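You operate a simulated robot arm through the tools that you are given. There is no shell and no other tool. Be economical: measure what you need, move in short steps, check, and stop when the job is done.

Carry out the task below with a simulated two-armed robot. There is one attempt and no reset: what you move stays moved.

JOB
Fetch the blue-banded bag and set it on the top of the low steel table. Put the white-banded bag on the left top of the tank table. Put the orange scoop on the short island bench top away on the top of the two-tier table. Carry the wide steel tray with both arms and set it on the shelf of the two-tier table. Stack the brown carton that says "clips" from the short island bench top on top of the brown carton marked "bolts". Take the grey cap and leave it on the long island bench top. Fetch the long flat bar and set it in the red bin. Do these in any order. Set down upright: blue-banded bag, white-banded bag.

It is judged by the outcome, as a careful person would: the job done as asked, and still so three seconds after it is handed in. It fails if anything else is knocked over, pushed out of place, dropped, spilled or broken. Lids that push on must go on centred and level and be pressed home; caps that screw on are set level and turned clockwise until they are tight.

ROBOT AND FRAMES
Two 7-joint arms with two-finger parallel grippers on one trunk, on a base that drives. Base frame: it is fixed to the floor where the robot stands at the start and does not move with it; the origin is under the middle of the robot, x ahead of it, y to its left, z up. Units: m, rad, N and s.
The left shoulder is at the start at [0.061, 0.199, 1.079], the right one opposite. With the tool pointing down near the work surface each hand reaches from about 0.3 to 0.72 m from the robot's upright axis, wherever it stands, measured 20 degrees to its own side. Places, roughly: blue-banded bag (11x8x13 cm) [0.5, 0.1, 0.8]; brown carton [0.75, 1, 0.75]; grey cap (13x8x6 cm) [-1, 1.9, 0.8]; left top of the tank table [-3.8, 2.1, 0.8]; long flat bar (3x4x17 cm) [-3.8, 2, 0.9]; long island bench top [-2.4, -1.4, 0.8]; orange scoop (10x9x10 cm) [0.9, 0.5, 0.8]; red bin (17x12x8 cm) [-2.1, -2, 0.8]; shelf of the two-tier table [-2.2, -4.1, 0.3]; top of the low steel table [2, -1.6, 0.6]; top of the two-tier table [-2.2, -4.1, 0.7]; white-banded bag (11x8x13 cm) [0.6, 0.5, 0.8]; wide steel tray (52x25x6 cm) [-2.2, -1.6, 0.8]. Payload 1.57 kg a hand.
Tool frame (each hand has its own): the origin (TCP) lies between the finger pads and is the grasp point; the fingertips stand 0.03 m ahead of it; z points along the fingers, y is the line along which they close. The gripper opens to 0.11 m. The fingers are 0.024 m wide and 0.012 m thick; the gripper's body (0.048 by 0.112 m) begins 0.078 m behind the TCP.
Orientation is that of the tool frame in the base frame, as a unit quaternion [w, x, y, z]. With the fingers straight down and closing along the base's y, the tool's x points along the base's -x, its y along +y and its z along -z.

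CONTROLS
- The arms move only by the tool apply_moves. It takes "left_moves", "right_moves" or both (then of equal length, played together; a hand with none holds still); each is a list of rows, each a list of 7 numbers: the shift along the tool's x, y, z in m, then the turn, a rotation vector about the tool's x, y, z in rad, then the closure in counts, from 0 (fully open) to 255 (shut). In form: [[tx, ty, tz, rx, ry, rz, claw], ...]. A call has 1 to 8 rows; each row shifts and turns the commanded pose from where the row before left it, along the tool's axes as they then stand. Rows are played at 5 a second. More than 0.05 m and 0.15 rad between two rows, or a gripper value outside its range, and nothing of the call is played. A pose out of reach is approached as far as the arm can. The call stops where the force on the tool passes 40 N (or 10 N more than at its start, if that is more) or the arm is blocked; 0.2 s more then pass. The fingers move at their own pace (about 0.072 m/s each) and stop on an object; they squeeze with about 37 N. The grip force told is the motor's: it shows also when the fingers shut on nothing. Time passes only in rows, and 0.2 s behind the last, so rows that do not move let the fingers close. It gives the time, the measured TCP pose, the force on the tool (base axes), the opening and the grip force at its end, in the units of the frame above (readings bear some noise), with the torque about the TCP (base axes, N m) and any sound that the robot's microphone picked up.
- Cameras (640 x 400 px; columns grow to the right, rows downward): "scene" is now at [0.1002, 0.0265, 1.6574]; the picture's right is [0.33, -0.95, 0.00], its down [-0.78, -0.27, -0.57] and it looks along [0.54, 0.19, -0.82] (base axes); focal length 273 px, centre (320, 200). "left" rides on the left gripper at [0.07, -0.016, -0.141] in its tool frame; the picture's right is [0.23, 0.97, 0.00], its down [-0.85, 0.20, -0.48] and it looks along [-0.47, 0.11, 0.88] (tool axes); focal length 222 px, centre (320, 200). "right" rides on the right gripper at [0.07, 0.016, -0.141] in its tool frame; the picture's right is [-0.23, 0.97, 0.00], its down [-0.85, -0.20, -0.48] and it looks along [-0.47, -0.11, 0.88] (tool axes); focal length 222 px, centre (320, 200). There is no depth. A picture from a camera that has moved, and an enlarged one, comes with that camera's place and axes in the base frame and with its lens.
- grab_frame(camera): a new picture of that camera. The clock stands still meanwhile.
- raise_lower(by): slides the trunk up (or, below 0, down) by that many m; the arms and the scene camera ride with it, the base frame stays. It gives what a move gives, with no picture.
- steer(legs): drives the robot by 1 to 6 legs, each [ahead, left, turn to the left] in m, m and rad, along the robot's own axes; the way and the turn of a leg run together, so that a leg with both is an arc; at most 1.5 m and 3.142 rad a leg. The arms and the cameras ride along, it lands a little off, and it stops where it bumps. It gives what a move gives.
- head_to(pan, tilt): turns the head with the scene camera to pan (to the left, within 1.501 rad either way) and tilt (down, from -0.506 to 1.204), counted from straight ahead of the robot. It gives what a move gives.
- zoom(camera, box): a new picture of the part [left, top, right, bottom] of that camera's present view, enlarged. The clock stands still meanwhile.
- hand_in(): hands the job in; it is judged then, once.

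Go step by step. Nothing tells you exact positions but the pictures and the camera data: compare them with the known pose of the tool, close in by small moves and look again before you grip or let go. The budget is 196 turns and 184 pictures, counting those below and the enlarged ones. Unless the task says otherwise, let go and move clear before handing in, and close with one line.

The tools are called after ">>>" by a JSON object that holds its "method" and its "body". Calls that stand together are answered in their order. apply_moves: Moves the arms, as the interface text tells. Its arguments: {"type":"object","properties":{"left_moves":{"type":"array"},"right_moves":{"type":"array"}},"required":[]} The other tools are called the same way: raise_lower (by) slides the trunk up or down; steer (legs) drives the base; head_to (pan, tilt) turns the head that bears the scene camera; grab_frame (camera) takes a picture; zoom (camera, box) takes an enlarged picture of a part of a camera's view; hand_in () hands the job in.

At the start:

```text
clock: 0.0
left_tcp_pos: [0.3028, 0.3853, 1.0274]
left_tcp_rot: [-0.001, 0.0, 1.0, 0.001]
left_contact_force: [0.0, 0.0, 0.5]
left_moment: [0.01, 0.02, 0.01]
left_gripper_width: 0.1098
left_gripper_force: 0.1
right_tcp_pos: [0.3067, 0.0623, 1.1197]
right_tcp_rot: [-0.001, 0.0, 1.0, -0.001]
right_contact_force: [0.8, -0.2, 0.7]
right_moment: [0.0, -0.01, 0.03]
right_gripper_width: 0.1097
right_gripper_force: 0.1
trunk travel left (down, up): [-0.675, 0.315]
robot x, y, heading: [-0.0002, -0.0031, 0.001]
head pan, tilt: [0.332, 0.962]
```

scene: 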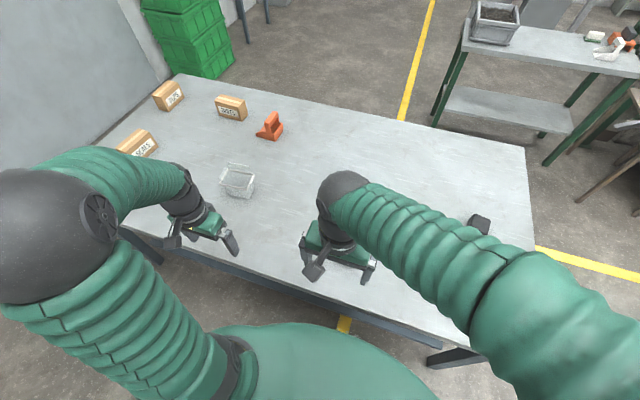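
right: 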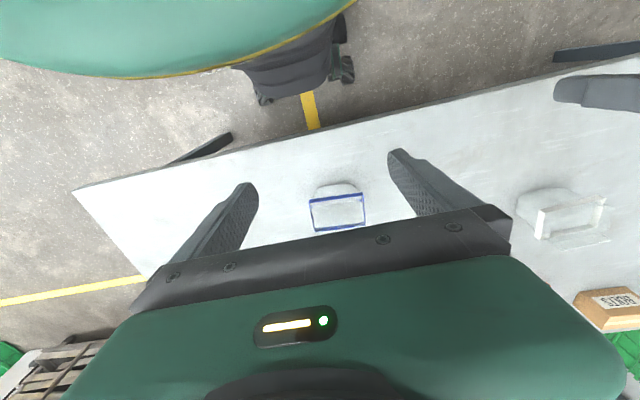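
left: 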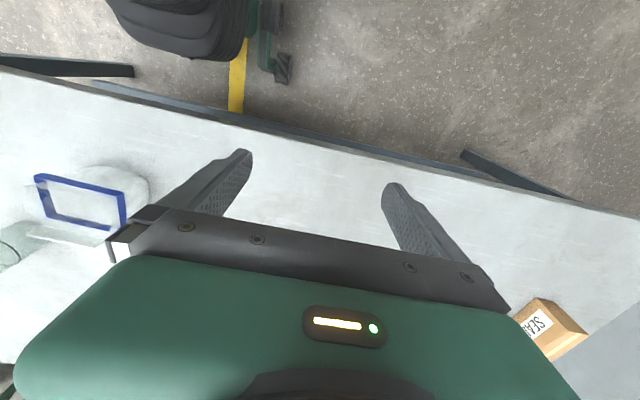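

The blue-banded bag lies under the right hand and the white-banded one is further left. The cartons and the orange scoop are at the far left. I'll look closer at these first.

>>> {"method": "zoom", "body": {"camera": "scene", "box": [100, 70, 300, 200]}}

>>> {"method": "head_to", "body": {"pan": 0.0, "tilt": 0.3}}

>>> {"method": "grab_frame", "body": {"camera": "scene"}}

```text
3.08 times, centred on (200, 135) of scene
camera zoom: at [0.1002, 0.0265, 1.6574], right [0.33, -0.95, 0.0], down [-0.78, -0.27, -0.57], along [0.54, 0.19, -0.82], focal length 839 px, centre (689, 400)
```

zoom: 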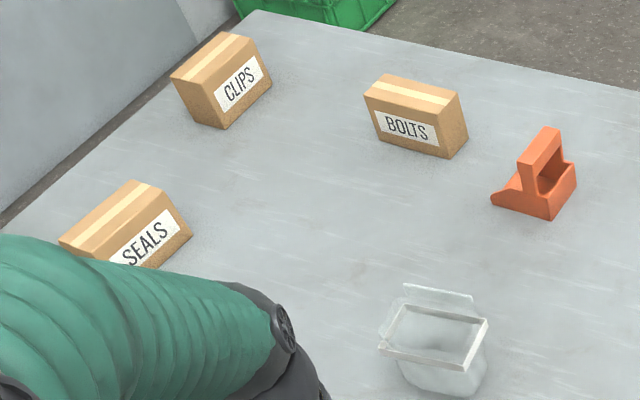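

```text
clock: 1.0
left_tcp_pos: [0.3022, 0.3842, 1.0273]
left_tcp_rot: [-0.001, 0.001, 1.0, 0.0]
left_contact_force: [-1.2, 0.0, -0.5]
left_moment: [-0.01, 0.03, 0.01]
left_gripper_width: 0.1099
left_gripper_force: 0.0
right_tcp_pos: [0.3057, 0.0626, 1.121]
right_tcp_rot: [0.0, 0.0, 1.0, 0.0]
right_contact_force: [0.1, 0.0, -0.3]
right_moment: [-0.02, -0.01, 0.01]
right_gripper_width: 0.1099
right_gripper_force: 0.0
trunk travel left (down, up): [-0.675, 0.315]
robot x, y, heading: [0.0019, -0.0021, 0.001]
head pan, tilt: [0.0, 0.3]
```

```text
179 pictures are left
camera scene: at [0.1255, 0.0031, 1.7141], right [0.0, -1.0, 0.0], down [-0.3, 0.0, -0.95], along [0.95, 0.0, -0.3], focal length 273 px, centre (320, 200)
```

scene: 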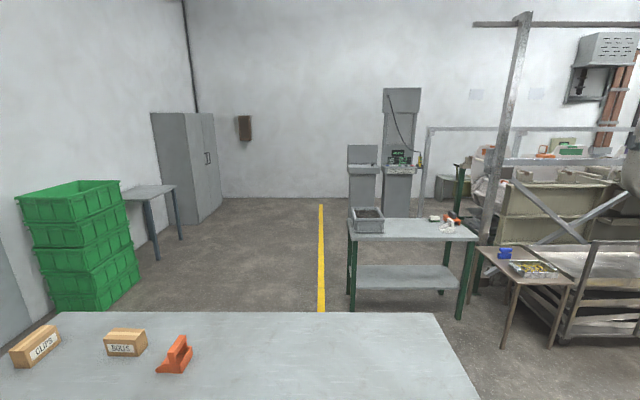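

The low steel table is ahead on the right and already holds a few things. I'll look to the right and left before planning drives.

>>> {"method": "zoom", "body": {"camera": "scene", "box": [420, 200, 640, 380]}}

>>> {"method": "head_to", "body": {"pan": -1.5, "tilt": 0.4}}

>>> {"method": "grab_frame", "body": {"camera": "scene"}}

>>> {"method": "head_to", "body": {"pan": 1.5, "tilt": 0.4}}

>>> {"method": "grab_frame", "body": {"camera": "scene"}}

```text
2.22 times, centred on (530, 290) of scene
camera zoom: at [0.1255, 0.0031, 1.7141], right [0.0, -1.0, 0.0], down [-0.3, 0.0, -0.95], along [0.95, 0.0, -0.3], focal length 606 px, centre (-147, 0)
```

zoom: 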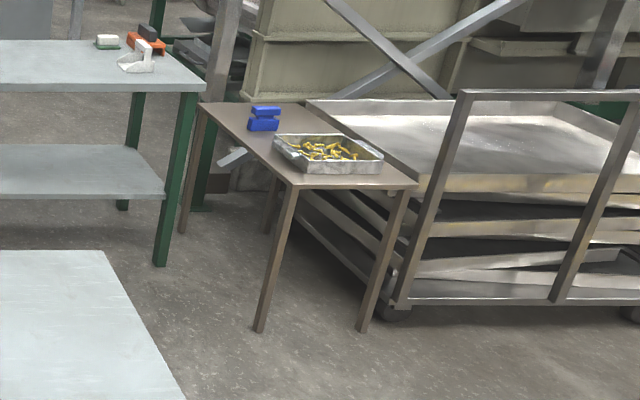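

```text
clock: 2.6
left_tcp_pos: [0.3026, 0.3855, 1.0268]
left_tcp_rot: [0.0, 0.0, 1.0, 0.0]
left_contact_force: [0.1, 0.4, 0.0]
left_moment: [0.0, -0.02, -0.02]
left_gripper_width: 0.1098
left_gripper_force: 0.2
right_tcp_pos: [0.3063, 0.062, 1.12]
right_tcp_rot: [-0.001, 0.0, 1.0, 0.0]
right_contact_force: [-0.2, 0.1, 0.3]
right_moment: [0.03, 0.02, 0.01]
right_gripper_width: 0.1098
right_gripper_force: 0.0
trunk travel left (down, up): [-0.675, 0.315]
robot x, y, heading: [-0.0024, 0.0008, 0.0]
head pan, tilt: [-1.499, 0.4]
```

```text
177 pictures are left
camera scene: at [0.0388, -0.0894, 1.7052], right [-1.0, -0.07, 0.0], down [-0.03, 0.39, -0.92], along [0.07, -0.92, -0.39], focal length 273 px, centre (320, 200)
```

scene: 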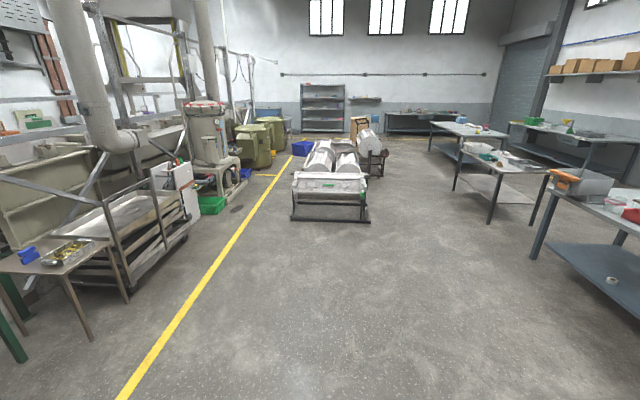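

```text
clock: 5.2
left_tcp_pos: [0.3022, 0.385, 1.0278]
left_tcp_rot: [0.0, 0.001, 1.0, 0.0]
left_contact_force: [-0.1, 0.4, 0.3]
left_moment: [-0.03, 0.0, -0.03]
left_gripper_width: 0.11
left_gripper_force: 0.0
right_tcp_pos: [0.3071, 0.0622, 1.1206]
right_tcp_rot: [0.0, 0.0, 1.0, 0.0]
right_contact_force: [-0.3, 0.2, -0.5]
right_moment: [0.01, 0.0, -0.02]
right_gripper_width: 0.11
right_gripper_force: 0.0
trunk travel left (down, up): [-0.675, 0.315]
robot x, y, heading: [-0.0018, -0.0017, -0.0]
head pan, tilt: [1.499, 0.4]
```

```text
176 pictures are left
camera scene: at [0.0388, 0.0955, 1.7049], right [1.0, -0.07, 0.0], down [-0.03, -0.39, -0.92], along [0.07, 0.92, -0.39], focal length 273 px, centre (320, 200)
```

scene: 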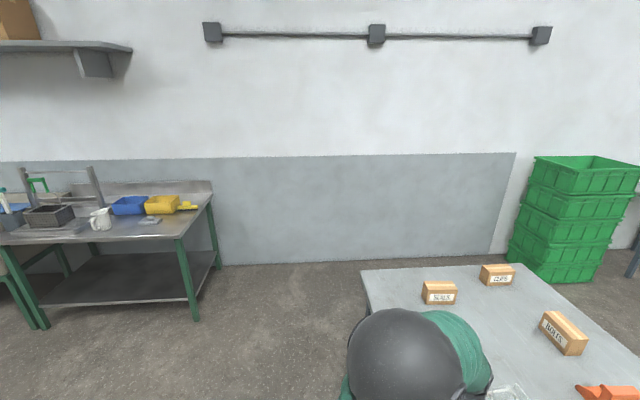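

The layout is clear. I'll start with the blue bag under the right hand and look at it straight on.

>>> {"method": "head_to", "body": {"pan": 0.1, "tilt": 1.1}}

>>> {"method": "grab_frame", "body": {"camera": "scene"}}

>>> {"method": "zoom", "body": {"camera": "right", "box": [240, 140, 420, 250]}}

>>> {"method": "zoom", "body": {"camera": "left", "box": [0, 140, 200, 260]}}

```text
clock: 6.8
left_tcp_pos: [0.3029, 0.3842, 1.0275]
left_tcp_rot: [0.0, 0.0, 1.0, 0.0]
left_contact_force: [0.7, -0.6, 0.0]
left_moment: [0.0, 0.01, 0.02]
left_gripper_width: 0.11
left_gripper_force: 0.0
right_tcp_pos: [0.3058, 0.0613, 1.1205]
right_tcp_rot: [-0.001, 0.0, 1.0, 0.0]
right_contact_force: [-0.5, 0.4, -0.5]
right_moment: [-0.01, 0.03, -0.01]
right_gripper_width: 0.11
right_gripper_force: 0.1
trunk travel left (down, up): [-0.675, 0.315]
robot x, y, heading: [0.0029, 0.0029, 0.003]
head pan, tilt: [0.099, 1.1]
```

```text
175 pictures are left
camera scene: at [0.095, 0.0093, 1.6482], right [0.1, -0.99, 0.0], down [-0.89, -0.09, -0.45], along [0.45, 0.04, -0.89], focal length 273 px, centre (320, 200)
```

scene: 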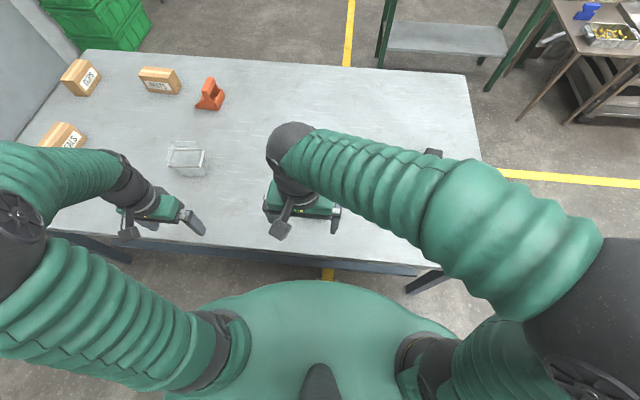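

```text
3.56 times, centred on (330, 195) of right
camera zoom: at [0.2365, 0.0776, 1.2607], right [0.23, 0.97, 0.0], down [0.86, -0.2, 0.48], along [0.47, -0.11, -0.88], focal length 790 px, centre (284, 218)
```

zoom: 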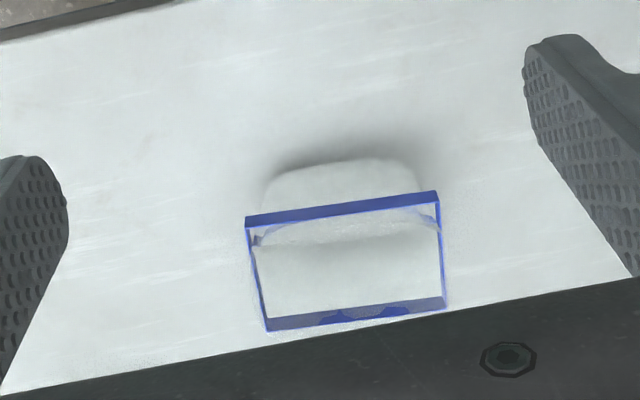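

```text
3.20 times, centred on (100, 200) of left
camera zoom: at [0.2332, 0.3673, 1.1688], right [-0.23, 0.97, 0.0], down [0.86, 0.2, 0.48], along [0.47, 0.11, -0.88], focal length 711 px, centre (1024, 200)
```

zoom: 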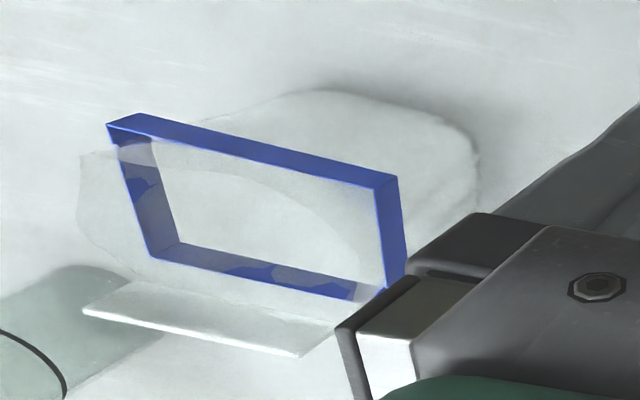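

The blue bag's band is about 11 by 8 cm, centred near (0.486, 0.058), with its long side along y. I want a lower view of how the bags are shaped, so I'll back off and zoom in.

>>> {"method": "steer", "body": {"legs": [[-0.9, 0, 0]]}}

>>> {"method": "head_to", "body": {"pan": 0.2, "tilt": 0.5}}

>>> {"method": "grab_frame", "body": {"camera": "scene"}}

```text
clock: 11.5
left_tcp_pos: [-0.5964, 0.3849, 1.0266]
left_tcp_rot: [-0.002, 0.007, 1.0, 0.0]
left_contact_force: [0.1, -0.5, 0.4]
left_moment: [-0.01, -0.02, -0.02]
left_gripper_width: 0.11
left_gripper_force: 0.0
right_tcp_pos: [-0.5979, 0.0638, 1.1198]
right_tcp_rot: [-0.001, 0.006, 1.0, 0.0]
right_contact_force: [0.4, 0.1, 0.1]
right_moment: [0.05, 0.02, 0.0]
right_gripper_width: 0.1099
right_gripper_force: 0.1
trunk travel left (down, up): [-0.675, 0.315]
robot x, y, heading: [-0.9033, 0.0059, -0.014]
head pan, tilt: [0.099, 1.1]
```

```text
clock: 12.5
left_tcp_pos: [-0.5983, 0.3855, 1.0275]
left_tcp_rot: [0.0, 0.005, 1.0, -0.001]
left_contact_force: [0.9, -0.6, 0.2]
left_moment: [-0.04, 0.02, 0.04]
left_gripper_width: 0.1098
left_gripper_force: 0.1
right_tcp_pos: [-0.5979, 0.0638, 1.1213]
right_tcp_rot: [0.0, 0.006, 1.0, -0.001]
right_contact_force: [-0.5, 0.4, 0.3]
right_moment: [-0.01, 0.0, -0.01]
right_gripper_width: 0.1101
right_gripper_force: 0.2
trunk travel left (down, up): [-0.675, 0.315]
robot x, y, heading: [-0.9052, 0.0075, -0.017]
head pan, tilt: [0.201, 0.499]
```

```text
172 pictures are left
camera scene: at [-0.7834, 0.0251, 1.6957], right [0.19, -0.98, 0.0], down [-0.47, -0.09, -0.88], along [0.86, 0.16, -0.48], focal length 273 px, centre (320, 200)
```

scene: 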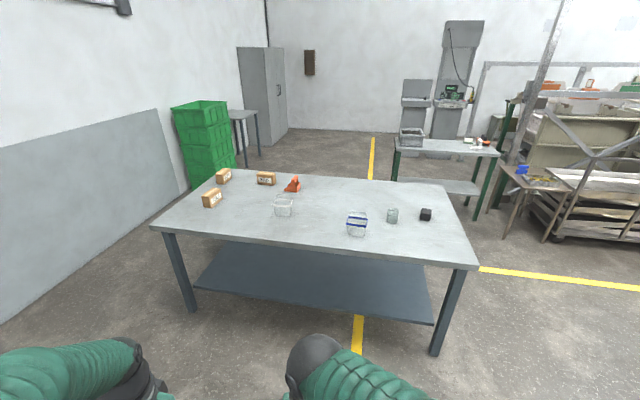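

>>> {"method": "zoom", "body": {"camera": "scene", "box": [335, 195, 440, 250]}}

>>> {"method": "zoom", "body": {"camera": "scene", "box": [195, 165, 315, 225]}}

```text
6.10 times, centred on (388, 222) of scene
camera zoom: at [-0.7834, 0.0251, 1.6957], right [0.19, -0.98, 0.0], down [-0.47, -0.09, -0.88], along [0.86, 0.16, -0.48], focal length 1663 px, centre (-91, 63)
```

zoom: 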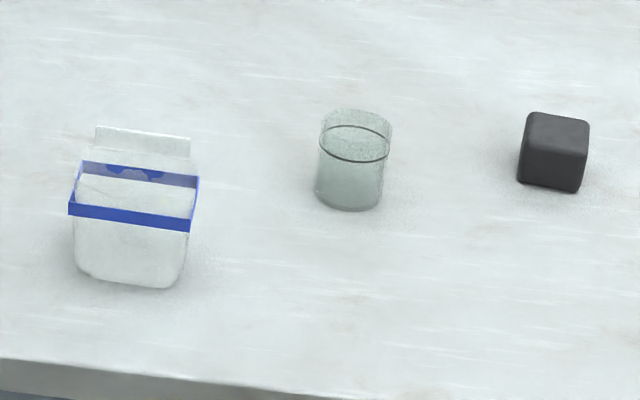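

```text
5.33 times, centred on (255, 195) of scene
camera zoom: at [-0.7834, 0.0251, 1.6957], right [0.19, -0.98, 0.0], down [-0.47, -0.09, -0.88], along [0.86, 0.16, -0.48], focal length 1455 px, centre (667, 227)
```

zoom: 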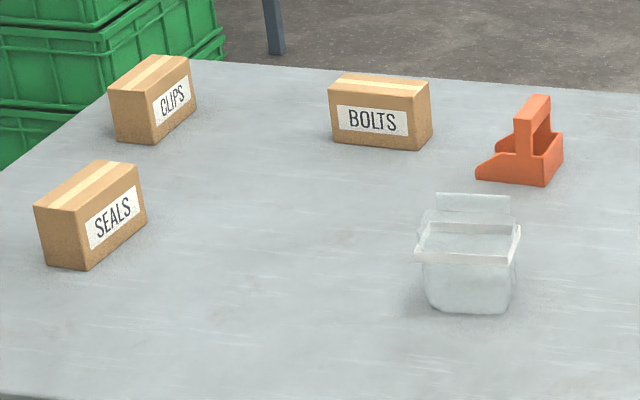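

The table top is at about z 0.81, and the bag bands sit near z 0.885 with a thin seam above. I'll grip the blue bag across its 8 cm side, so I turn both wrists a quarter turn here in the open.

>>> {"method": "apply_moves", "body": {"left_moves": [[0, 0, 0, 0, 0, 0.15, 0], [0, 0, 0, 0, 0, 0.15, 0], [0, 0, 0, 0, 0, 0.15, 0], [0, 0, 0, 0, 0, 0.15, 0], [0, 0, 0, 0, 0, 0.15, 0], [0, 0, 0, 0, 0, 0.15, 0], [0, 0, 0, 0, 0, 0.15, 0], [0, 0, 0, 0, 0, 0.15, 0]], "right_moves": [[0, 0, 0, 0, 0, -0.15, 0], [0, 0, 0, 0, 0, -0.15, 0], [0, 0, 0, 0, 0, -0.15, 0], [0, 0, 0, 0, 0, -0.15, 0], [0, 0, 0, 0, 0, -0.15, 0], [0, 0, 0, 0, 0, -0.15, 0], [0, 0, 0, 0, 0, -0.15, 0], [0, 0, 0, 0, 0, -0.15, 0]]}}

>>> {"method": "apply_moves", "body": {"left_moves": [[0, 0, 0, 0, 0, 0.15, 0], [0, 0, 0, 0, 0, 0.15, 0], [0, 0, 0, 0, 0, 0.07, 0]], "right_moves": [[0, 0, 0, 0, 0, -0.15, 0], [0, 0, 0, 0, 0, -0.13, 0], [0, 0, 0, 0, 0, 0, 0]]}}

>>> {"method": "steer", "body": {"legs": [[0, 0.23, 0.015], [0.88, 0, 0]]}}

>>> {"method": "grab_frame", "body": {"camera": "right"}}

>>> {"method": "grab_frame", "body": {"camera": "left"}}

```text
clock: 14.3
left_tcp_pos: [-0.5982, 0.3862, 1.0278]
left_tcp_rot: [0.0, 0.571, 0.821, 0.0]
left_contact_force: [-0.9, -0.1, 0.3]
left_moment: [0.0, 0.01, 0.04]
left_gripper_width: 0.1102
left_gripper_force: 0.0
right_tcp_pos: [-0.599, 0.0629, 1.1206]
right_tcp_rot: [0.0, -0.561, 0.828, 0.0]
right_contact_force: [-0.6, 0.4, -0.4]
right_moment: [0.0, 0.04, -0.02]
right_gripper_width: 0.1101
right_gripper_force: 0.0
trunk travel left (down, up): [-0.675, 0.315]
robot x, y, heading: [-0.9046, 0.0064, -0.016]
head pan, tilt: [0.201, 0.499]
```

```text
clock: 15.1
left_tcp_pos: [-0.5983, 0.3856, 1.0273]
left_tcp_rot: [0.0, 0.711, 0.703, -0.001]
left_contact_force: [-0.1, 0.0, -0.4]
left_moment: [0.02, 0.02, -0.02]
left_gripper_width: 0.1101
left_gripper_force: 0.0
right_tcp_pos: [-0.5979, 0.0629, 1.1196]
right_tcp_rot: [0.0, -0.67, 0.742, 0.0]
right_contact_force: [-0.7, -0.5, 0.1]
right_moment: [0.0, 0.0, -0.03]
right_gripper_width: 0.1101
right_gripper_force: 0.0
trunk travel left (down, up): [-0.675, 0.315]
robot x, y, heading: [-0.9034, 0.0059, -0.01]
head pan, tilt: [0.201, 0.499]
```

```text
clock: 21.2
left_tcp_pos: [0.3057, 0.6166, 1.0275]
left_tcp_rot: [0.0, 0.71, 0.704, -0.001]
left_contact_force: [0.1, -0.1, 0.2]
left_moment: [-0.02, 0.01, -0.02]
left_gripper_width: 0.1098
left_gripper_force: 0.1
right_tcp_pos: [0.3067, 0.2937, 1.119]
right_tcp_rot: [0.0, -0.672, 0.741, 0.0]
right_contact_force: [-0.3, 0.3, 0.0]
right_moment: [-0.02, -0.05, 0.01]
right_gripper_width: 0.11
right_gripper_force: 0.0
trunk travel left (down, up): [-0.675, 0.315]
robot x, y, heading: [-0.003, 0.2324, -0.011]
head pan, tilt: [0.201, 0.499]
```

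```text
169 pictures are left
camera right: at [0.2834, 0.2254, 1.2598], right [-0.95, 0.32, 0.0], down [0.28, 0.83, 0.48], along [0.15, 0.45, -0.88], focal length 222 px, centre (320, 200)
```

right: 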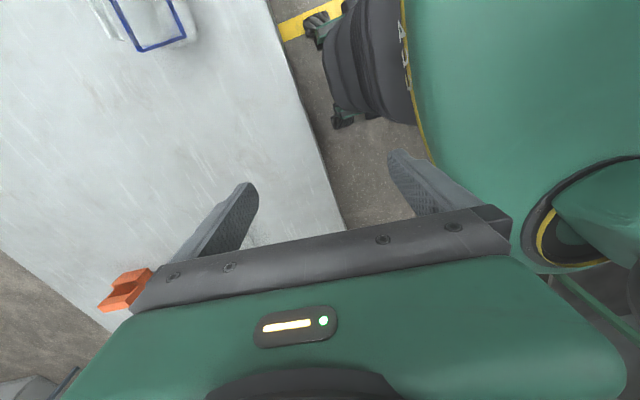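

```text
168 pictures are left
camera left: at [0.2905, 0.6852, 1.1689], right [0.98, 0.22, 0.0], down [0.19, -0.86, 0.48], along [0.11, -0.47, -0.88], focal length 222 px, centre (320, 200)
```

left: 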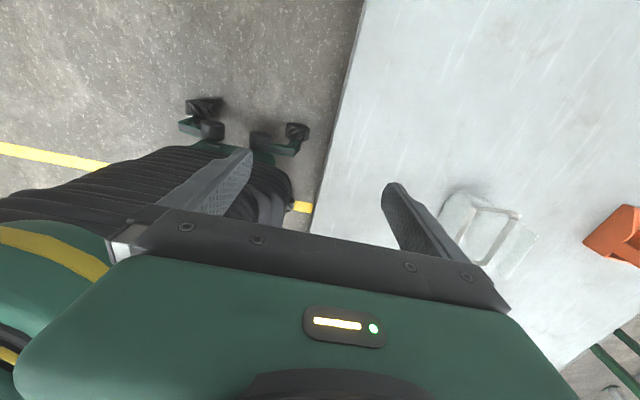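

The turns worked. Next I bring the right hand over the blue bag and check the alignment.

>>> {"method": "apply_moves", "body": {"right_moves": [[0.0363, -0.0312, 0, 0, 0, 0, 0], [0.0363, -0.0312, 0, 0, 0, 0, 0], [0.0363, -0.0312, 0, 0, 0, 0, 0], [0.0363, -0.0312, 0, 0, 0, 0, 0], [0.0363, -0.0312, 0, 0, 0, 0, 0], [0.0363, -0.0312, 0, 0, 0, 0, 0], [0, 0, 0.04, 0, 0, 0, 0], [0, 0, 0.04, 0, 0, 0, 0]]}}

>>> {"method": "grab_frame", "body": {"camera": "right"}}

>>> {"method": "head_to", "body": {"pan": -0.25, "tilt": 1.0}}

>>> {"method": "zoom", "body": {"camera": "scene", "box": [220, 120, 420, 260]}}

```text
clock: 23.0
left_tcp_pos: [0.3063, 0.6154, 1.0272]
left_tcp_rot: [0.0, 0.71, 0.705, 0.0]
left_contact_force: [0.2, 0.8, 0.1]
left_moment: [0.0, 0.02, -0.01]
left_gripper_width: 0.11
left_gripper_force: 0.0
right_tcp_pos: [0.4759, 0.0576, 1.0386]
right_tcp_rot: [0.0, -0.672, 0.741, 0.001]
right_contact_force: [0.2, 0.4, 0.7]
right_moment: [0.02, 0.04, -0.02]
right_gripper_width: 0.1102
right_gripper_force: 0.1
trunk travel left (down, up): [-0.675, 0.315]
robot x, y, heading: [0.0012, 0.2344, -0.012]
head pan, tilt: [0.201, 0.499]
```

```text
167 pictures are left
camera right: at [0.4535, -0.0103, 1.1784], right [-0.95, 0.32, 0.0], down [0.28, 0.83, 0.48], along [0.15, 0.45, -0.88], focal length 222 px, centre (320, 200)
```

right: 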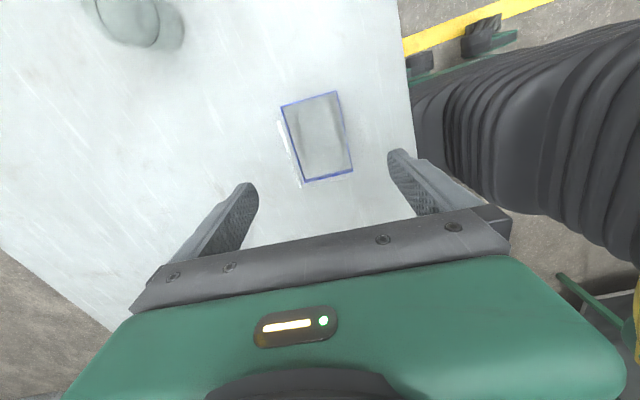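

```text
clock: 24.0
left_tcp_pos: [0.3067, 0.615, 1.0283]
left_tcp_rot: [0.0, 0.71, 0.704, -0.001]
left_contact_force: [-0.2, -0.1, -0.1]
left_moment: [-0.01, -0.02, -0.02]
left_gripper_width: 0.11
left_gripper_force: 0.1
right_tcp_pos: [0.4757, 0.0572, 1.0398]
right_tcp_rot: [0.0, -0.672, 0.741, 0.001]
right_contact_force: [-0.2, -0.3, 0.2]
right_moment: [-0.03, -0.04, 0.02]
right_gripper_width: 0.1099
right_gripper_force: 0.0
trunk travel left (down, up): [-0.675, 0.315]
robot x, y, heading: [0.001, 0.2343, -0.009]
head pan, tilt: [-0.25, 1.0]
```

```text
2.86 times, centred on (320, 190) of scene
camera zoom: at [0.1007, 0.2184, 1.6548], right [-0.25, -0.97, 0.0], down [-0.81, 0.21, -0.54], along [0.52, -0.14, -0.84], focal length 780 px, centre (320, 229)
```

zoom: 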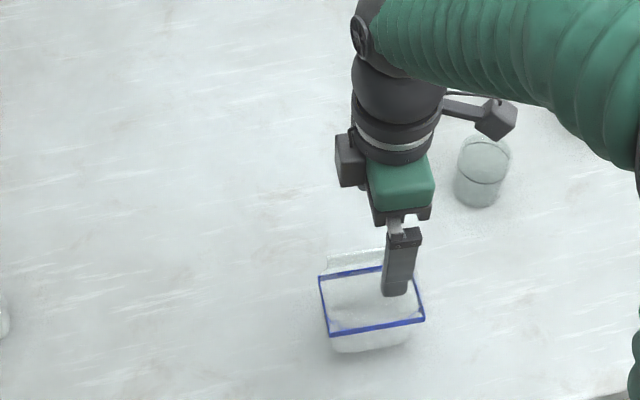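

The hand is centred over the bag and the angle matches. I descend to the band and close.

>>> {"method": "apply_moves", "body": {"right_moves": [[0, 0, 0.041, 0, 0, 0, 0], [0, 0, 0.041, 0, 0, 0, 0], [0, 0, 0.041, 0, 0, 0, 0], [0, 0, 0.041, 0, 0, 0, 0]]}}

>>> {"method": "zoom", "body": {"camera": "scene", "box": [220, 120, 420, 260]}}

>>> {"method": "grab_frame", "body": {"camera": "right"}}

```text
clock: 25.0
left_tcp_pos: [0.3076, 0.615, 1.0277]
left_tcp_rot: [0.0, 0.71, 0.705, -0.001]
left_contact_force: [0.3, -0.1, 0.3]
left_moment: [-0.02, 0.0, 0.02]
left_gripper_width: 0.11
left_gripper_force: 0.0
right_tcp_pos: [0.4734, 0.0605, 0.8744]
right_tcp_rot: [-0.001, -0.67, 0.742, 0.001]
right_contact_force: [1.0, 0.1, 0.5]
right_moment: [0.02, 0.01, 0.01]
right_gripper_width: 0.1098
right_gripper_force: 0.0
trunk travel left (down, up): [-0.675, 0.315]
robot x, y, heading: [0.0018, 0.2367, -0.01]
head pan, tilt: [-0.25, 1.0]
```

```text
2.86 times, centred on (320, 190) of scene
camera zoom: at [0.1034, 0.218, 1.6546], right [-0.26, -0.97, 0.0], down [-0.82, 0.21, -0.54], along [0.52, -0.14, -0.84], focal length 780 px, centre (320, 229)
```

zoom: 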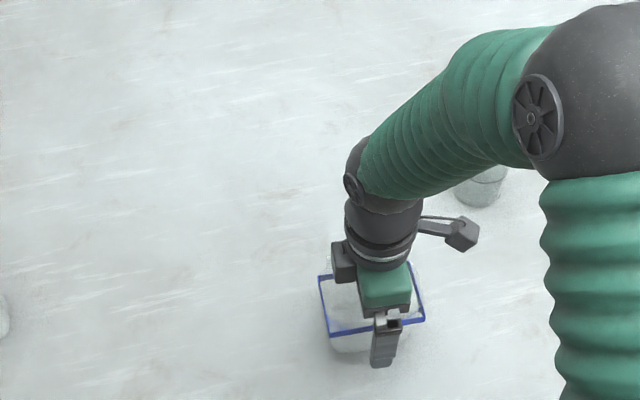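

```text
164 pictures are left
camera right: at [0.4509, -0.009, 1.0145], right [-0.95, 0.32, 0.0], down [0.28, 0.83, 0.48], along [0.15, 0.45, -0.88], focal length 222 px, centre (320, 200)
```

right: 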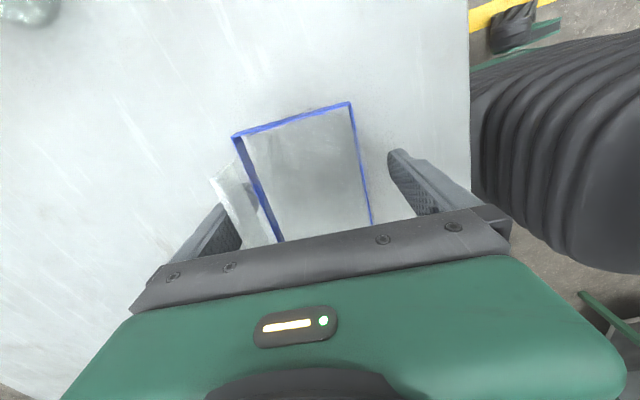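

Both fingers straddle the bag with the seam flap between them. I close the right gripper.

>>> {"method": "apply_moves", "body": {"right_moves": [[0, 0, 0, 0, 0, 0, 90], [0, 0, 0, 0, 0, 0, 160], [0, 0, 0, 0, 0, 0, 255], [0, 0, 0, 0, 0, 0, 255], [0, 0, 0, 0, 0, 0, 255]]}}

>>> {"method": "grab_frame", "body": {"camera": "right"}}

```text
clock: 26.2
left_tcp_pos: [0.306, 0.6148, 1.0272]
left_tcp_rot: [-0.001, 0.709, 0.705, 0.0]
left_contact_force: [-0.2, -0.1, 0.5]
left_moment: [0.0, -0.02, 0.02]
left_gripper_width: 0.1099
left_gripper_force: 0.1
right_tcp_pos: [0.4717, 0.0598, 0.8765]
right_tcp_rot: [-0.001, -0.671, 0.741, 0.0]
right_contact_force: [-0.2, -0.1, 3.5]
right_moment: [0.0, 0.08, 0.04]
right_gripper_width: 0.0738
right_gripper_force: 37.0
trunk travel left (down, up): [-0.675, 0.315]
robot x, y, heading: [-0.0013, 0.2358, -0.009]
head pan, tilt: [-0.25, 1.0]
```

```text
163 pictures are left
camera right: at [0.4494, -0.0086, 1.0158], right [-0.95, 0.32, 0.0], down [0.28, 0.83, 0.48], along [0.15, 0.45, -0.88], focal length 222 px, centre (320, 200)
```

right: 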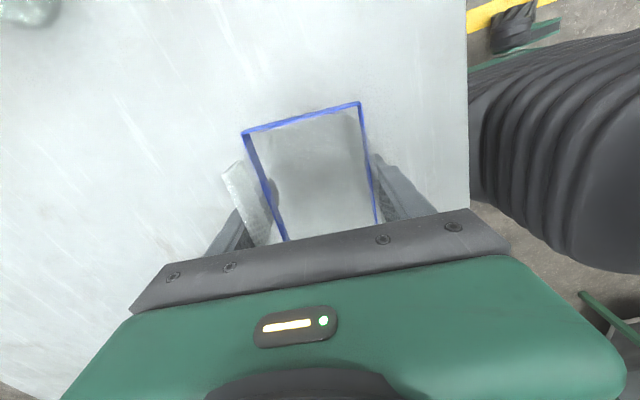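

The grip holds at 7.4 cm. I lift.

>>> {"method": "apply_moves", "body": {"right_moves": [[0, 0, -0.02, 0, 0, 0, 255], [0, 0, -0.035, 0, 0, 0, 255], [0, 0, -0.045, 0, 0, 0, 255], [0, 0, -0.045, 0, 0, 0, 255]]}}

>>> {"method": "grab_frame", "body": {"camera": "right"}}

>>> {"method": "zoom", "body": {"camera": "scene", "box": [220, 120, 420, 260]}}

```text
clock: 27.2
left_tcp_pos: [0.3064, 0.6158, 1.028]
left_tcp_rot: [0.0, 0.71, 0.704, 0.0]
left_contact_force: [-0.2, 1.1, 0.1]
left_moment: [-0.01, -0.02, 0.01]
left_gripper_width: 0.11
left_gripper_force: 0.1
right_tcp_pos: [0.4714, 0.0566, 1.0235]
right_tcp_rot: [0.0, -0.671, 0.742, 0.0]
right_contact_force: [0.6, -0.1, -1.0]
right_moment: [0.03, 0.02, 0.0]
right_gripper_width: 0.074
right_gripper_force: 36.9
trunk travel left (down, up): [-0.675, 0.315]
robot x, y, heading: [0.0023, 0.2355, -0.009]
head pan, tilt: [-0.25, 1.0]
```

```text
162 pictures are left
camera right: at [0.4494, -0.011, 1.162], right [-0.95, 0.32, 0.0], down [0.28, 0.83, 0.48], along [0.15, 0.45, -0.88], focal length 222 px, centre (320, 200)
```

right: 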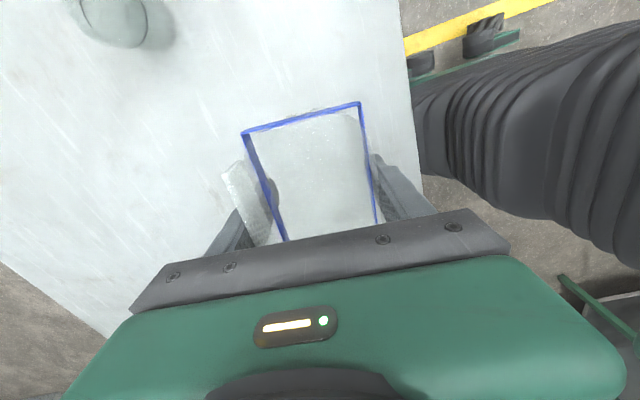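

```text
2.86 times, centred on (320, 190) of scene
camera zoom: at [0.0994, 0.2186, 1.6548], right [-0.26, -0.97, 0.0], down [-0.81, 0.21, -0.54], along [0.52, -0.14, -0.84], focal length 780 px, centre (320, 229)
```

zoom: 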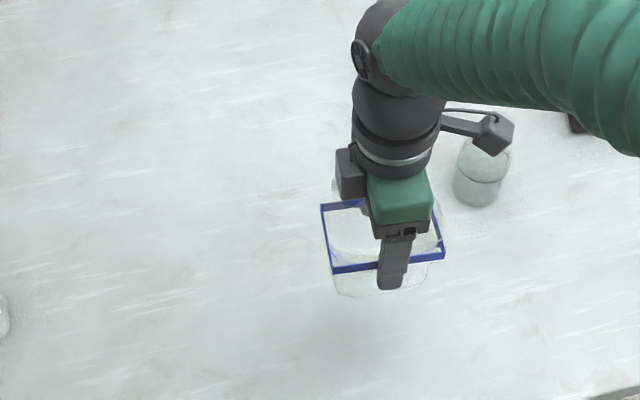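

The bag is lifted cleanly. I'll back off, drive around the right side of the bench, and stop short of the low table for a look.

>>> {"method": "steer", "body": {"legs": [[-0.35, 0, 0.01], [0, -0.9, 0], [0, -0.9, 0], [0.7, 0, 0]]}}

>>> {"method": "head_to", "body": {"pan": 0.0, "tilt": 0.5}}

>>> {"method": "grab_frame", "body": {"camera": "scene"}}

```text
clock: 41.5
left_tcp_pos: [0.6437, -1.169, 1.028]
left_tcp_rot: [0.0, 0.706, 0.709, -0.001]
left_contact_force: [-0.3, -0.6, 0.1]
left_moment: [-0.02, 0.01, -0.02]
left_gripper_width: 0.11
left_gripper_force: 0.0
right_tcp_pos: [0.8172, -1.7255, 1.0224]
right_tcp_rot: [0.0, -0.675, 0.738, 0.0]
right_contact_force: [-0.1, 0.1, -0.6]
right_moment: [-0.01, 0.0, -0.01]
right_gripper_width: 0.0739
right_gripper_force: 37.2
trunk travel left (down, up): [-0.675, 0.315]
robot x, y, heading: [0.3417, -1.5507, 0.0]
head pan, tilt: [-0.25, 1.0]
```

```text
clock: 42.5
left_tcp_pos: [0.6442, -1.168, 1.0282]
left_tcp_rot: [0.0, 0.706, 0.708, 0.001]
left_contact_force: [0.7, 0.8, -0.4]
left_moment: [0.0, -0.01, 0.02]
left_gripper_width: 0.1101
left_gripper_force: 0.0
right_tcp_pos: [0.8156, -1.7241, 1.0203]
right_tcp_rot: [0.0, -0.675, 0.738, 0.001]
right_contact_force: [0.6, 0.7, -1.6]
right_moment: [-0.03, 0.02, 0.01]
right_gripper_width: 0.074
right_gripper_force: 36.6
trunk travel left (down, up): [-0.675, 0.315]
robot x, y, heading: [0.3418, -1.5509, -0.001]
head pan, tilt: [0.0, 0.499]
```

```text
160 pictures are left
camera scene: at [0.4663, -1.5498, 1.6957], right [0.0, -1.0, 0.0], down [-0.48, 0.0, -0.88], along [0.88, 0.0, -0.48], focal length 273 px, centre (320, 200)
```

scene: 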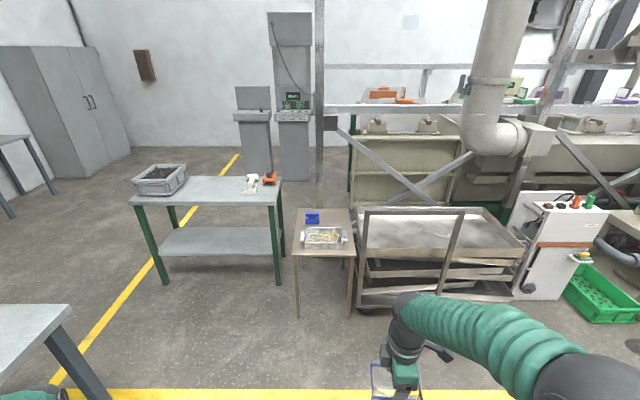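

The low table has a tray in front and a blue item at the rear left. The rear right looks free, so I zoom to check.

>>> {"method": "zoom", "body": {"camera": "scene", "box": [280, 195, 370, 265]}}

```text
5.71 times, centred on (325, 230) of scene
camera zoom: at [0.4663, -1.5498, 1.6957], right [0.0, -1.0, 0.0], down [-0.48, 0.0, -0.88], along [0.88, 0.0, -0.48], focal length 1559 px, centre (291, 29)
```

zoom: 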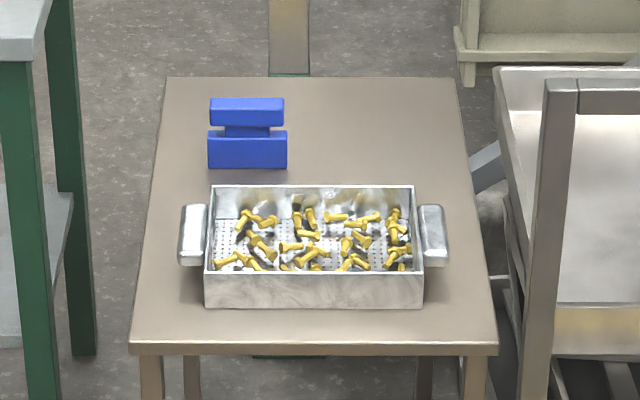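

There is free space at about (2.19, -1.665). I'll drive up to the table's front edge and then look down.

>>> {"method": "steer", "body": {"legs": [[0, 0.06, 0], [0.9, 0, 0], [0.26, 0, 0]]}}

>>> {"method": "head_to", "body": {"pan": -0.1, "tilt": 0.95}}

>>> {"method": "grab_frame", "body": {"camera": "scene"}}

```text
clock: 49.2
left_tcp_pos: [1.7939, -1.0976, 1.0303]
left_tcp_rot: [0.001, 0.701, 0.713, 0.001]
left_contact_force: [0.6, 0.4, -0.9]
left_moment: [0.03, 0.02, -0.03]
left_gripper_width: 0.1098
left_gripper_force: 0.1
right_tcp_pos: [1.9728, -1.6515, 1.0206]
right_tcp_rot: [0.001, -0.68, 0.734, 0.001]
right_contact_force: [-0.1, 0.9, -0.2]
right_moment: [0.02, -0.01, 0.01]
right_gripper_width: 0.0737
right_gripper_force: 37.2
trunk travel left (down, up): [-0.675, 0.315]
robot x, y, heading: [1.4965, -1.4851, 0.014]
head pan, tilt: [0.0, 0.499]
```

```text
clock: 50.1
left_tcp_pos: [1.7938, -1.0965, 1.0286]
left_tcp_rot: [0.001, 0.702, 0.713, -0.001]
left_contact_force: [0.4, -0.5, 1.4]
left_moment: [-0.03, 0.01, 0.01]
left_gripper_width: 0.1099
left_gripper_force: 0.1
right_tcp_pos: [1.974, -1.6503, 1.0213]
right_tcp_rot: [0.0, -0.679, 0.734, 0.0]
right_contact_force: [-0.6, 0.6, -0.8]
right_moment: [0.04, 0.03, 0.0]
right_gripper_width: 0.0735
right_gripper_force: 37.2
trunk travel left (down, up): [-0.675, 0.315]
robot x, y, heading: [1.4986, -1.4853, 0.01]
head pan, tilt: [-0.099, 0.949]
```

```text
158 pictures are left
camera scene: at [1.6038, -1.4878, 1.6583], right [-0.09, -1.0, 0.0], down [-0.81, 0.07, -0.58], along [0.58, -0.05, -0.81], focal length 273 px, centre (320, 200)
```

scene: 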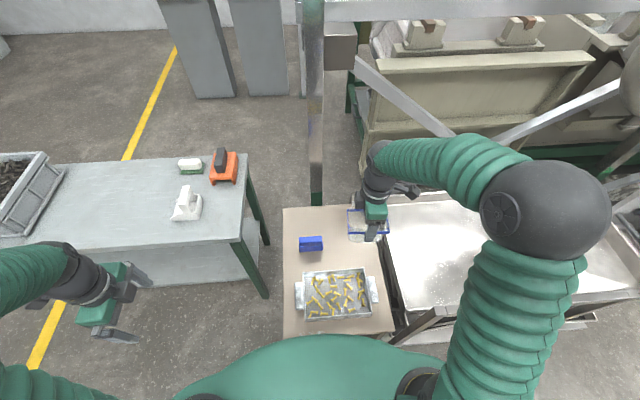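

The table is at z≈0.60 and the spot around (2.17, -1.665) is clear. I extend the hand over it and lower the trunk part way.

>>> {"method": "apply_moves", "body": {"right_moves": [[0, -0.049, 0, 0, 0, 0, 255], [0, -0.049, 0, 0, 0, 0, 255], [0, -0.049, 0, 0, 0, 0, 255], [0, -0.049, 0, 0, 0, 0, 255], [0, 0, 0, 0, 0, 0, 255]]}}

>>> {"method": "raise_lower", "body": {"by": -0.22}}

>>> {"method": "grab_frame", "body": {"camera": "scene"}}

>>> {"method": "grab_frame", "body": {"camera": "right"}}

```text
clock: 51.3
left_tcp_pos: [1.7944, -1.0956, 1.0279]
left_tcp_rot: [0.001, 0.701, 0.713, 0.001]
left_contact_force: [-0.4, -0.5, 0.2]
left_moment: [-0.02, -0.01, -0.02]
left_gripper_width: 0.1102
left_gripper_force: 0.0
right_tcp_pos: [2.169, -1.6619, 1.0227]
right_tcp_rot: [-0.001, -0.68, 0.734, 0.0]
right_contact_force: [0.9, 0.5, 0.9]
right_moment: [0.0, -0.01, -0.03]
right_gripper_width: 0.0736
right_gripper_force: 36.7
trunk travel left (down, up): [-0.675, 0.315]
robot x, y, heading: [1.495, -1.4818, 0.01]
head pan, tilt: [-0.099, 0.949]
```

```text
clock: 53.7
left_tcp_pos: [1.7944, -1.0964, 0.807]
left_tcp_rot: [-0.001, 0.702, 0.713, 0.0]
left_contact_force: [-1.0, -0.7, 0.0]
left_moment: [-0.02, -0.01, -0.01]
left_gripper_width: 0.1099
left_gripper_force: 0.0
right_tcp_pos: [2.1698, -1.6633, 0.8037]
right_tcp_rot: [0.001, -0.679, 0.734, -0.001]
right_contact_force: [0.2, 0.3, -0.9]
right_moment: [-0.02, -0.01, -0.03]
right_gripper_width: 0.074
right_gripper_force: 37.0
trunk travel left (down, up): [-0.455, 0.535]
robot x, y, heading: [1.4999, -1.4789, 0.014]
head pan, tilt: [-0.099, 0.949]
```

```text
157 pictures are left
camera scene: at [1.6037, -1.4876, 1.4383], right [-0.09, -1.0, 0.0], down [-0.81, 0.07, -0.58], along [0.58, -0.05, -0.81], focal length 273 px, centre (320, 200)
```

scene: 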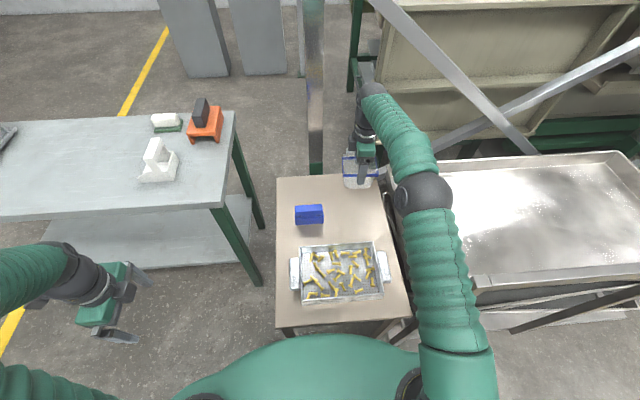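

```text
156 pictures are left
camera right: at [2.1474, -1.7314, 0.9435], right [-0.95, 0.3, 0.0], down [0.26, 0.84, 0.48], along [0.15, 0.46, -0.88], focal length 222 px, centre (320, 200)
```

right: 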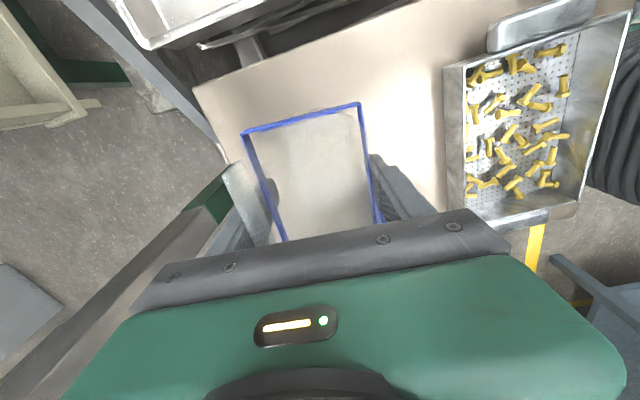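

The bag hangs over the free corner, clear of the tray and blue block. I lower it slowly to contact.

>>> {"method": "apply_moves", "body": {"right_moves": [[0, 0, 0.04, 0, 0, 0, 255], [0, 0, 0.035, 0, 0, 0, 255], [0, 0, 0.03, 0, 0, 0, 255], [0, 0, 0.012, 0, 0, 0, 255], [0, 0, 0.006, 0, 0, 0, 255]]}}

>>> {"method": "zoom", "body": {"camera": "scene", "box": [270, 110, 410, 210]}}

```text
clock: 54.9
left_tcp_pos: [1.7938, -1.0964, 0.8076]
left_tcp_rot: [0.0, 0.702, 0.713, -0.001]
left_contact_force: [1.1, -0.2, 0.0]
left_moment: [0.0, -0.01, 0.0]
left_gripper_width: 0.11
left_gripper_force: 0.2
right_tcp_pos: [2.1698, -1.6623, 0.6797]
right_tcp_rot: [0.0, -0.679, 0.734, 0.0]
right_contact_force: [0.4, 1.2, -0.6]
right_moment: [0.03, -0.03, 0.0]
right_gripper_width: 0.0739
right_gripper_force: 37.0
trunk travel left (down, up): [-0.455, 0.535]
robot x, y, heading: [1.5007, -1.4814, 0.014]
head pan, tilt: [-0.099, 0.949]
```

```text
4.00 times, centred on (340, 160) of scene
camera zoom: at [1.604, -1.4877, 1.4382], right [-0.09, -1.0, 0.0], down [-0.81, 0.07, -0.58], along [0.58, -0.05, -0.81], focal length 1091 px, centre (240, 360)
```

zoom: 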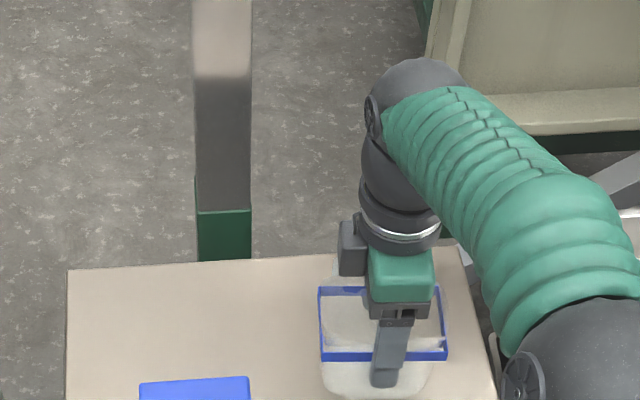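

>>> {"method": "apply_moves", "body": {"right_moves": [[0, 0, 0.005, 0, 0, 0, 255], [0, 0, 0.004, 0, 0, 0, 255], [0, 0, 0.003, 0, 0, 0, 255]]}}

```text
clock: 55.7
left_tcp_pos: [1.7921, -1.0955, 0.8091]
left_tcp_rot: [0.002, 0.701, 0.713, 0.001]
left_contact_force: [1.4, 0.2, 0.6]
left_moment: [0.05, 0.0, 0.0]
left_gripper_width: 0.1097
left_gripper_force: 0.0
right_tcp_pos: [2.1706, -1.6617, 0.6718]
right_tcp_rot: [0.005, -0.679, 0.734, -0.004]
right_contact_force: [8.8, -2.0, 32.0]
right_moment: [0.04, 0.35, -0.01]
right_gripper_width: 0.0745
right_gripper_force: 37.0
trunk travel left (down, up): [-0.455, 0.535]
robot x, y, heading: [1.4966, -1.4846, 0.014]
head pan, tilt: [-0.099, 0.949]
```

Contact is felt at TCP z≈0.672. I ease off a little, open, and lift clear.

>>> {"method": "apply_moves", "body": {"right_moves": [[0, 0, -0.004, 0, 0, 0, 255], [0, 0, 0, 0, 0, 0, 180], [0, 0, 0, 0, 0, 0, 60], [0, 0, 0, 0, 0, 0, 0], [0, 0, 0, 0, 0, 0, 0], [0, 0, 0, 0, 0, 0, 0]]}}

>>> {"method": "grab_frame", "body": {"camera": "right"}}

```text
clock: 57.1
left_tcp_pos: [1.7935, -1.0973, 0.8086]
left_tcp_rot: [0.0, 0.702, 0.712, 0.0]
left_contact_force: [0.8, -0.2, -0.6]
left_moment: [0.02, -0.01, -0.02]
left_gripper_width: 0.1101
left_gripper_force: 0.1
right_tcp_pos: [2.17, -1.6605, 0.6711]
right_tcp_rot: [0.0, -0.68, 0.733, -0.001]
right_contact_force: [0.7, -1.0, 0.0]
right_moment: [0.02, 0.0, -0.03]
right_gripper_width: 0.1098
right_gripper_force: 0.1
trunk travel left (down, up): [-0.455, 0.535]
robot x, y, heading: [1.4944, -1.4816, 0.011]
head pan, tilt: [-0.099, 0.949]
```

```text
154 pictures are left
camera right: at [2.1477, -1.7301, 0.8112], right [-0.95, 0.3, 0.0], down [0.26, 0.84, 0.48], along [0.14, 0.46, -0.88], focal length 222 px, centre (320, 200)
```

right: 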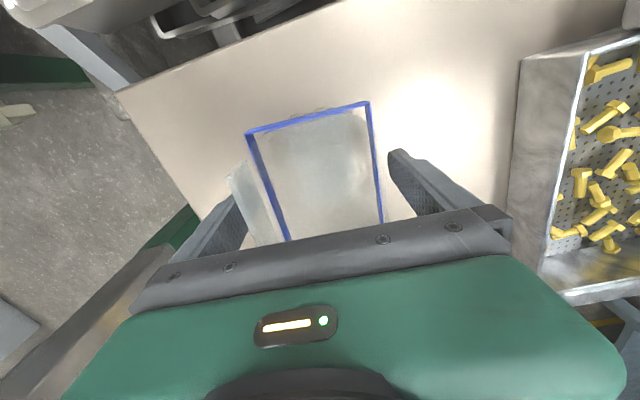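

The bag stands free of the fingers. I lift straight up and retract.

>>> {"method": "apply_moves", "body": {"right_moves": [[0, 0, -0.03, 0, 0, 0, 0], [0, 0, -0.04, 0, 0, 0, 0], [0, 0, -0.04, 0, 0, 0, 0], [0, 0, -0.045, 0, 0, 0, 0], [0, 0.049, 0, 0, 0, 0, 0], [0, 0.049, 0, 0, 0, 0, 0], [0, 0.049, 0, 0, 0, 0, 0], [0, 0.049, 0, 0, 0, 0, 0]]}}

>>> {"method": "raise_lower", "body": {"by": 0.22}}

>>> {"method": "zoom", "body": {"camera": "scene", "box": [250, 160, 430, 280]}}

```text
clock: 58.9
left_tcp_pos: [1.7932, -1.0961, 0.8084]
left_tcp_rot: [0.001, 0.701, 0.713, 0.001]
left_contact_force: [-0.7, -0.6, -0.4]
left_moment: [-0.03, 0.01, 0.0]
left_gripper_width: 0.1101
left_gripper_force: 0.2
right_tcp_pos: [1.9688, -1.647, 0.8261]
right_tcp_rot: [0.001, -0.679, 0.734, -0.001]
right_contact_force: [0.1, 0.7, -0.8]
right_moment: [-0.01, 0.01, 0.0]
right_gripper_width: 0.1096
right_gripper_force: 0.0
trunk travel left (down, up): [-0.455, 0.535]
robot x, y, heading: [1.4983, -1.4795, 0.017]
head pan, tilt: [-0.099, 0.949]
```

```text
clock: 61.2
left_tcp_pos: [1.7951, -1.0965, 1.0272]
left_tcp_rot: [-0.001, 0.702, 0.712, 0.0]
left_contact_force: [-0.2, 0.5, 0.2]
left_moment: [0.01, 0.0, 0.02]
left_gripper_width: 0.1099
left_gripper_force: 0.1
right_tcp_pos: [1.9722, -1.6477, 1.0461]
right_tcp_rot: [0.0, -0.679, 0.734, 0.0]
right_contact_force: [0.2, -0.4, 0.0]
right_moment: [0.02, -0.03, -0.02]
right_gripper_width: 0.11
right_gripper_force: 0.1
trunk travel left (down, up): [-0.675, 0.315]
robot x, y, heading: [1.4964, -1.4844, 0.012]
head pan, tilt: [-0.099, 0.949]
```

```text
3.33 times, centred on (340, 220) of scene
camera zoom: at [1.6032, -1.4874, 1.6583], right [-0.09, -1.0, 0.0], down [-0.81, 0.07, -0.58], along [0.58, -0.05, -0.81], focal length 909 px, centre (253, 133)
```

zoom: 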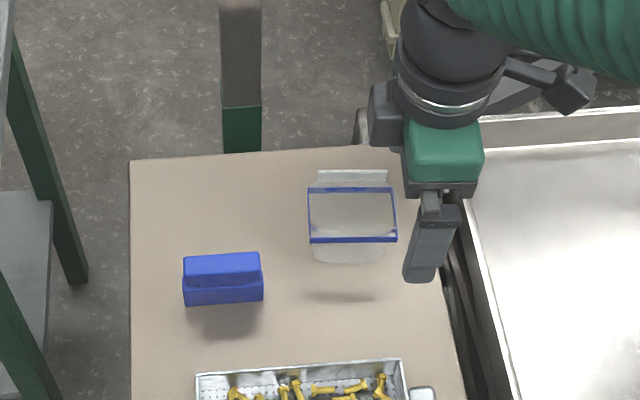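

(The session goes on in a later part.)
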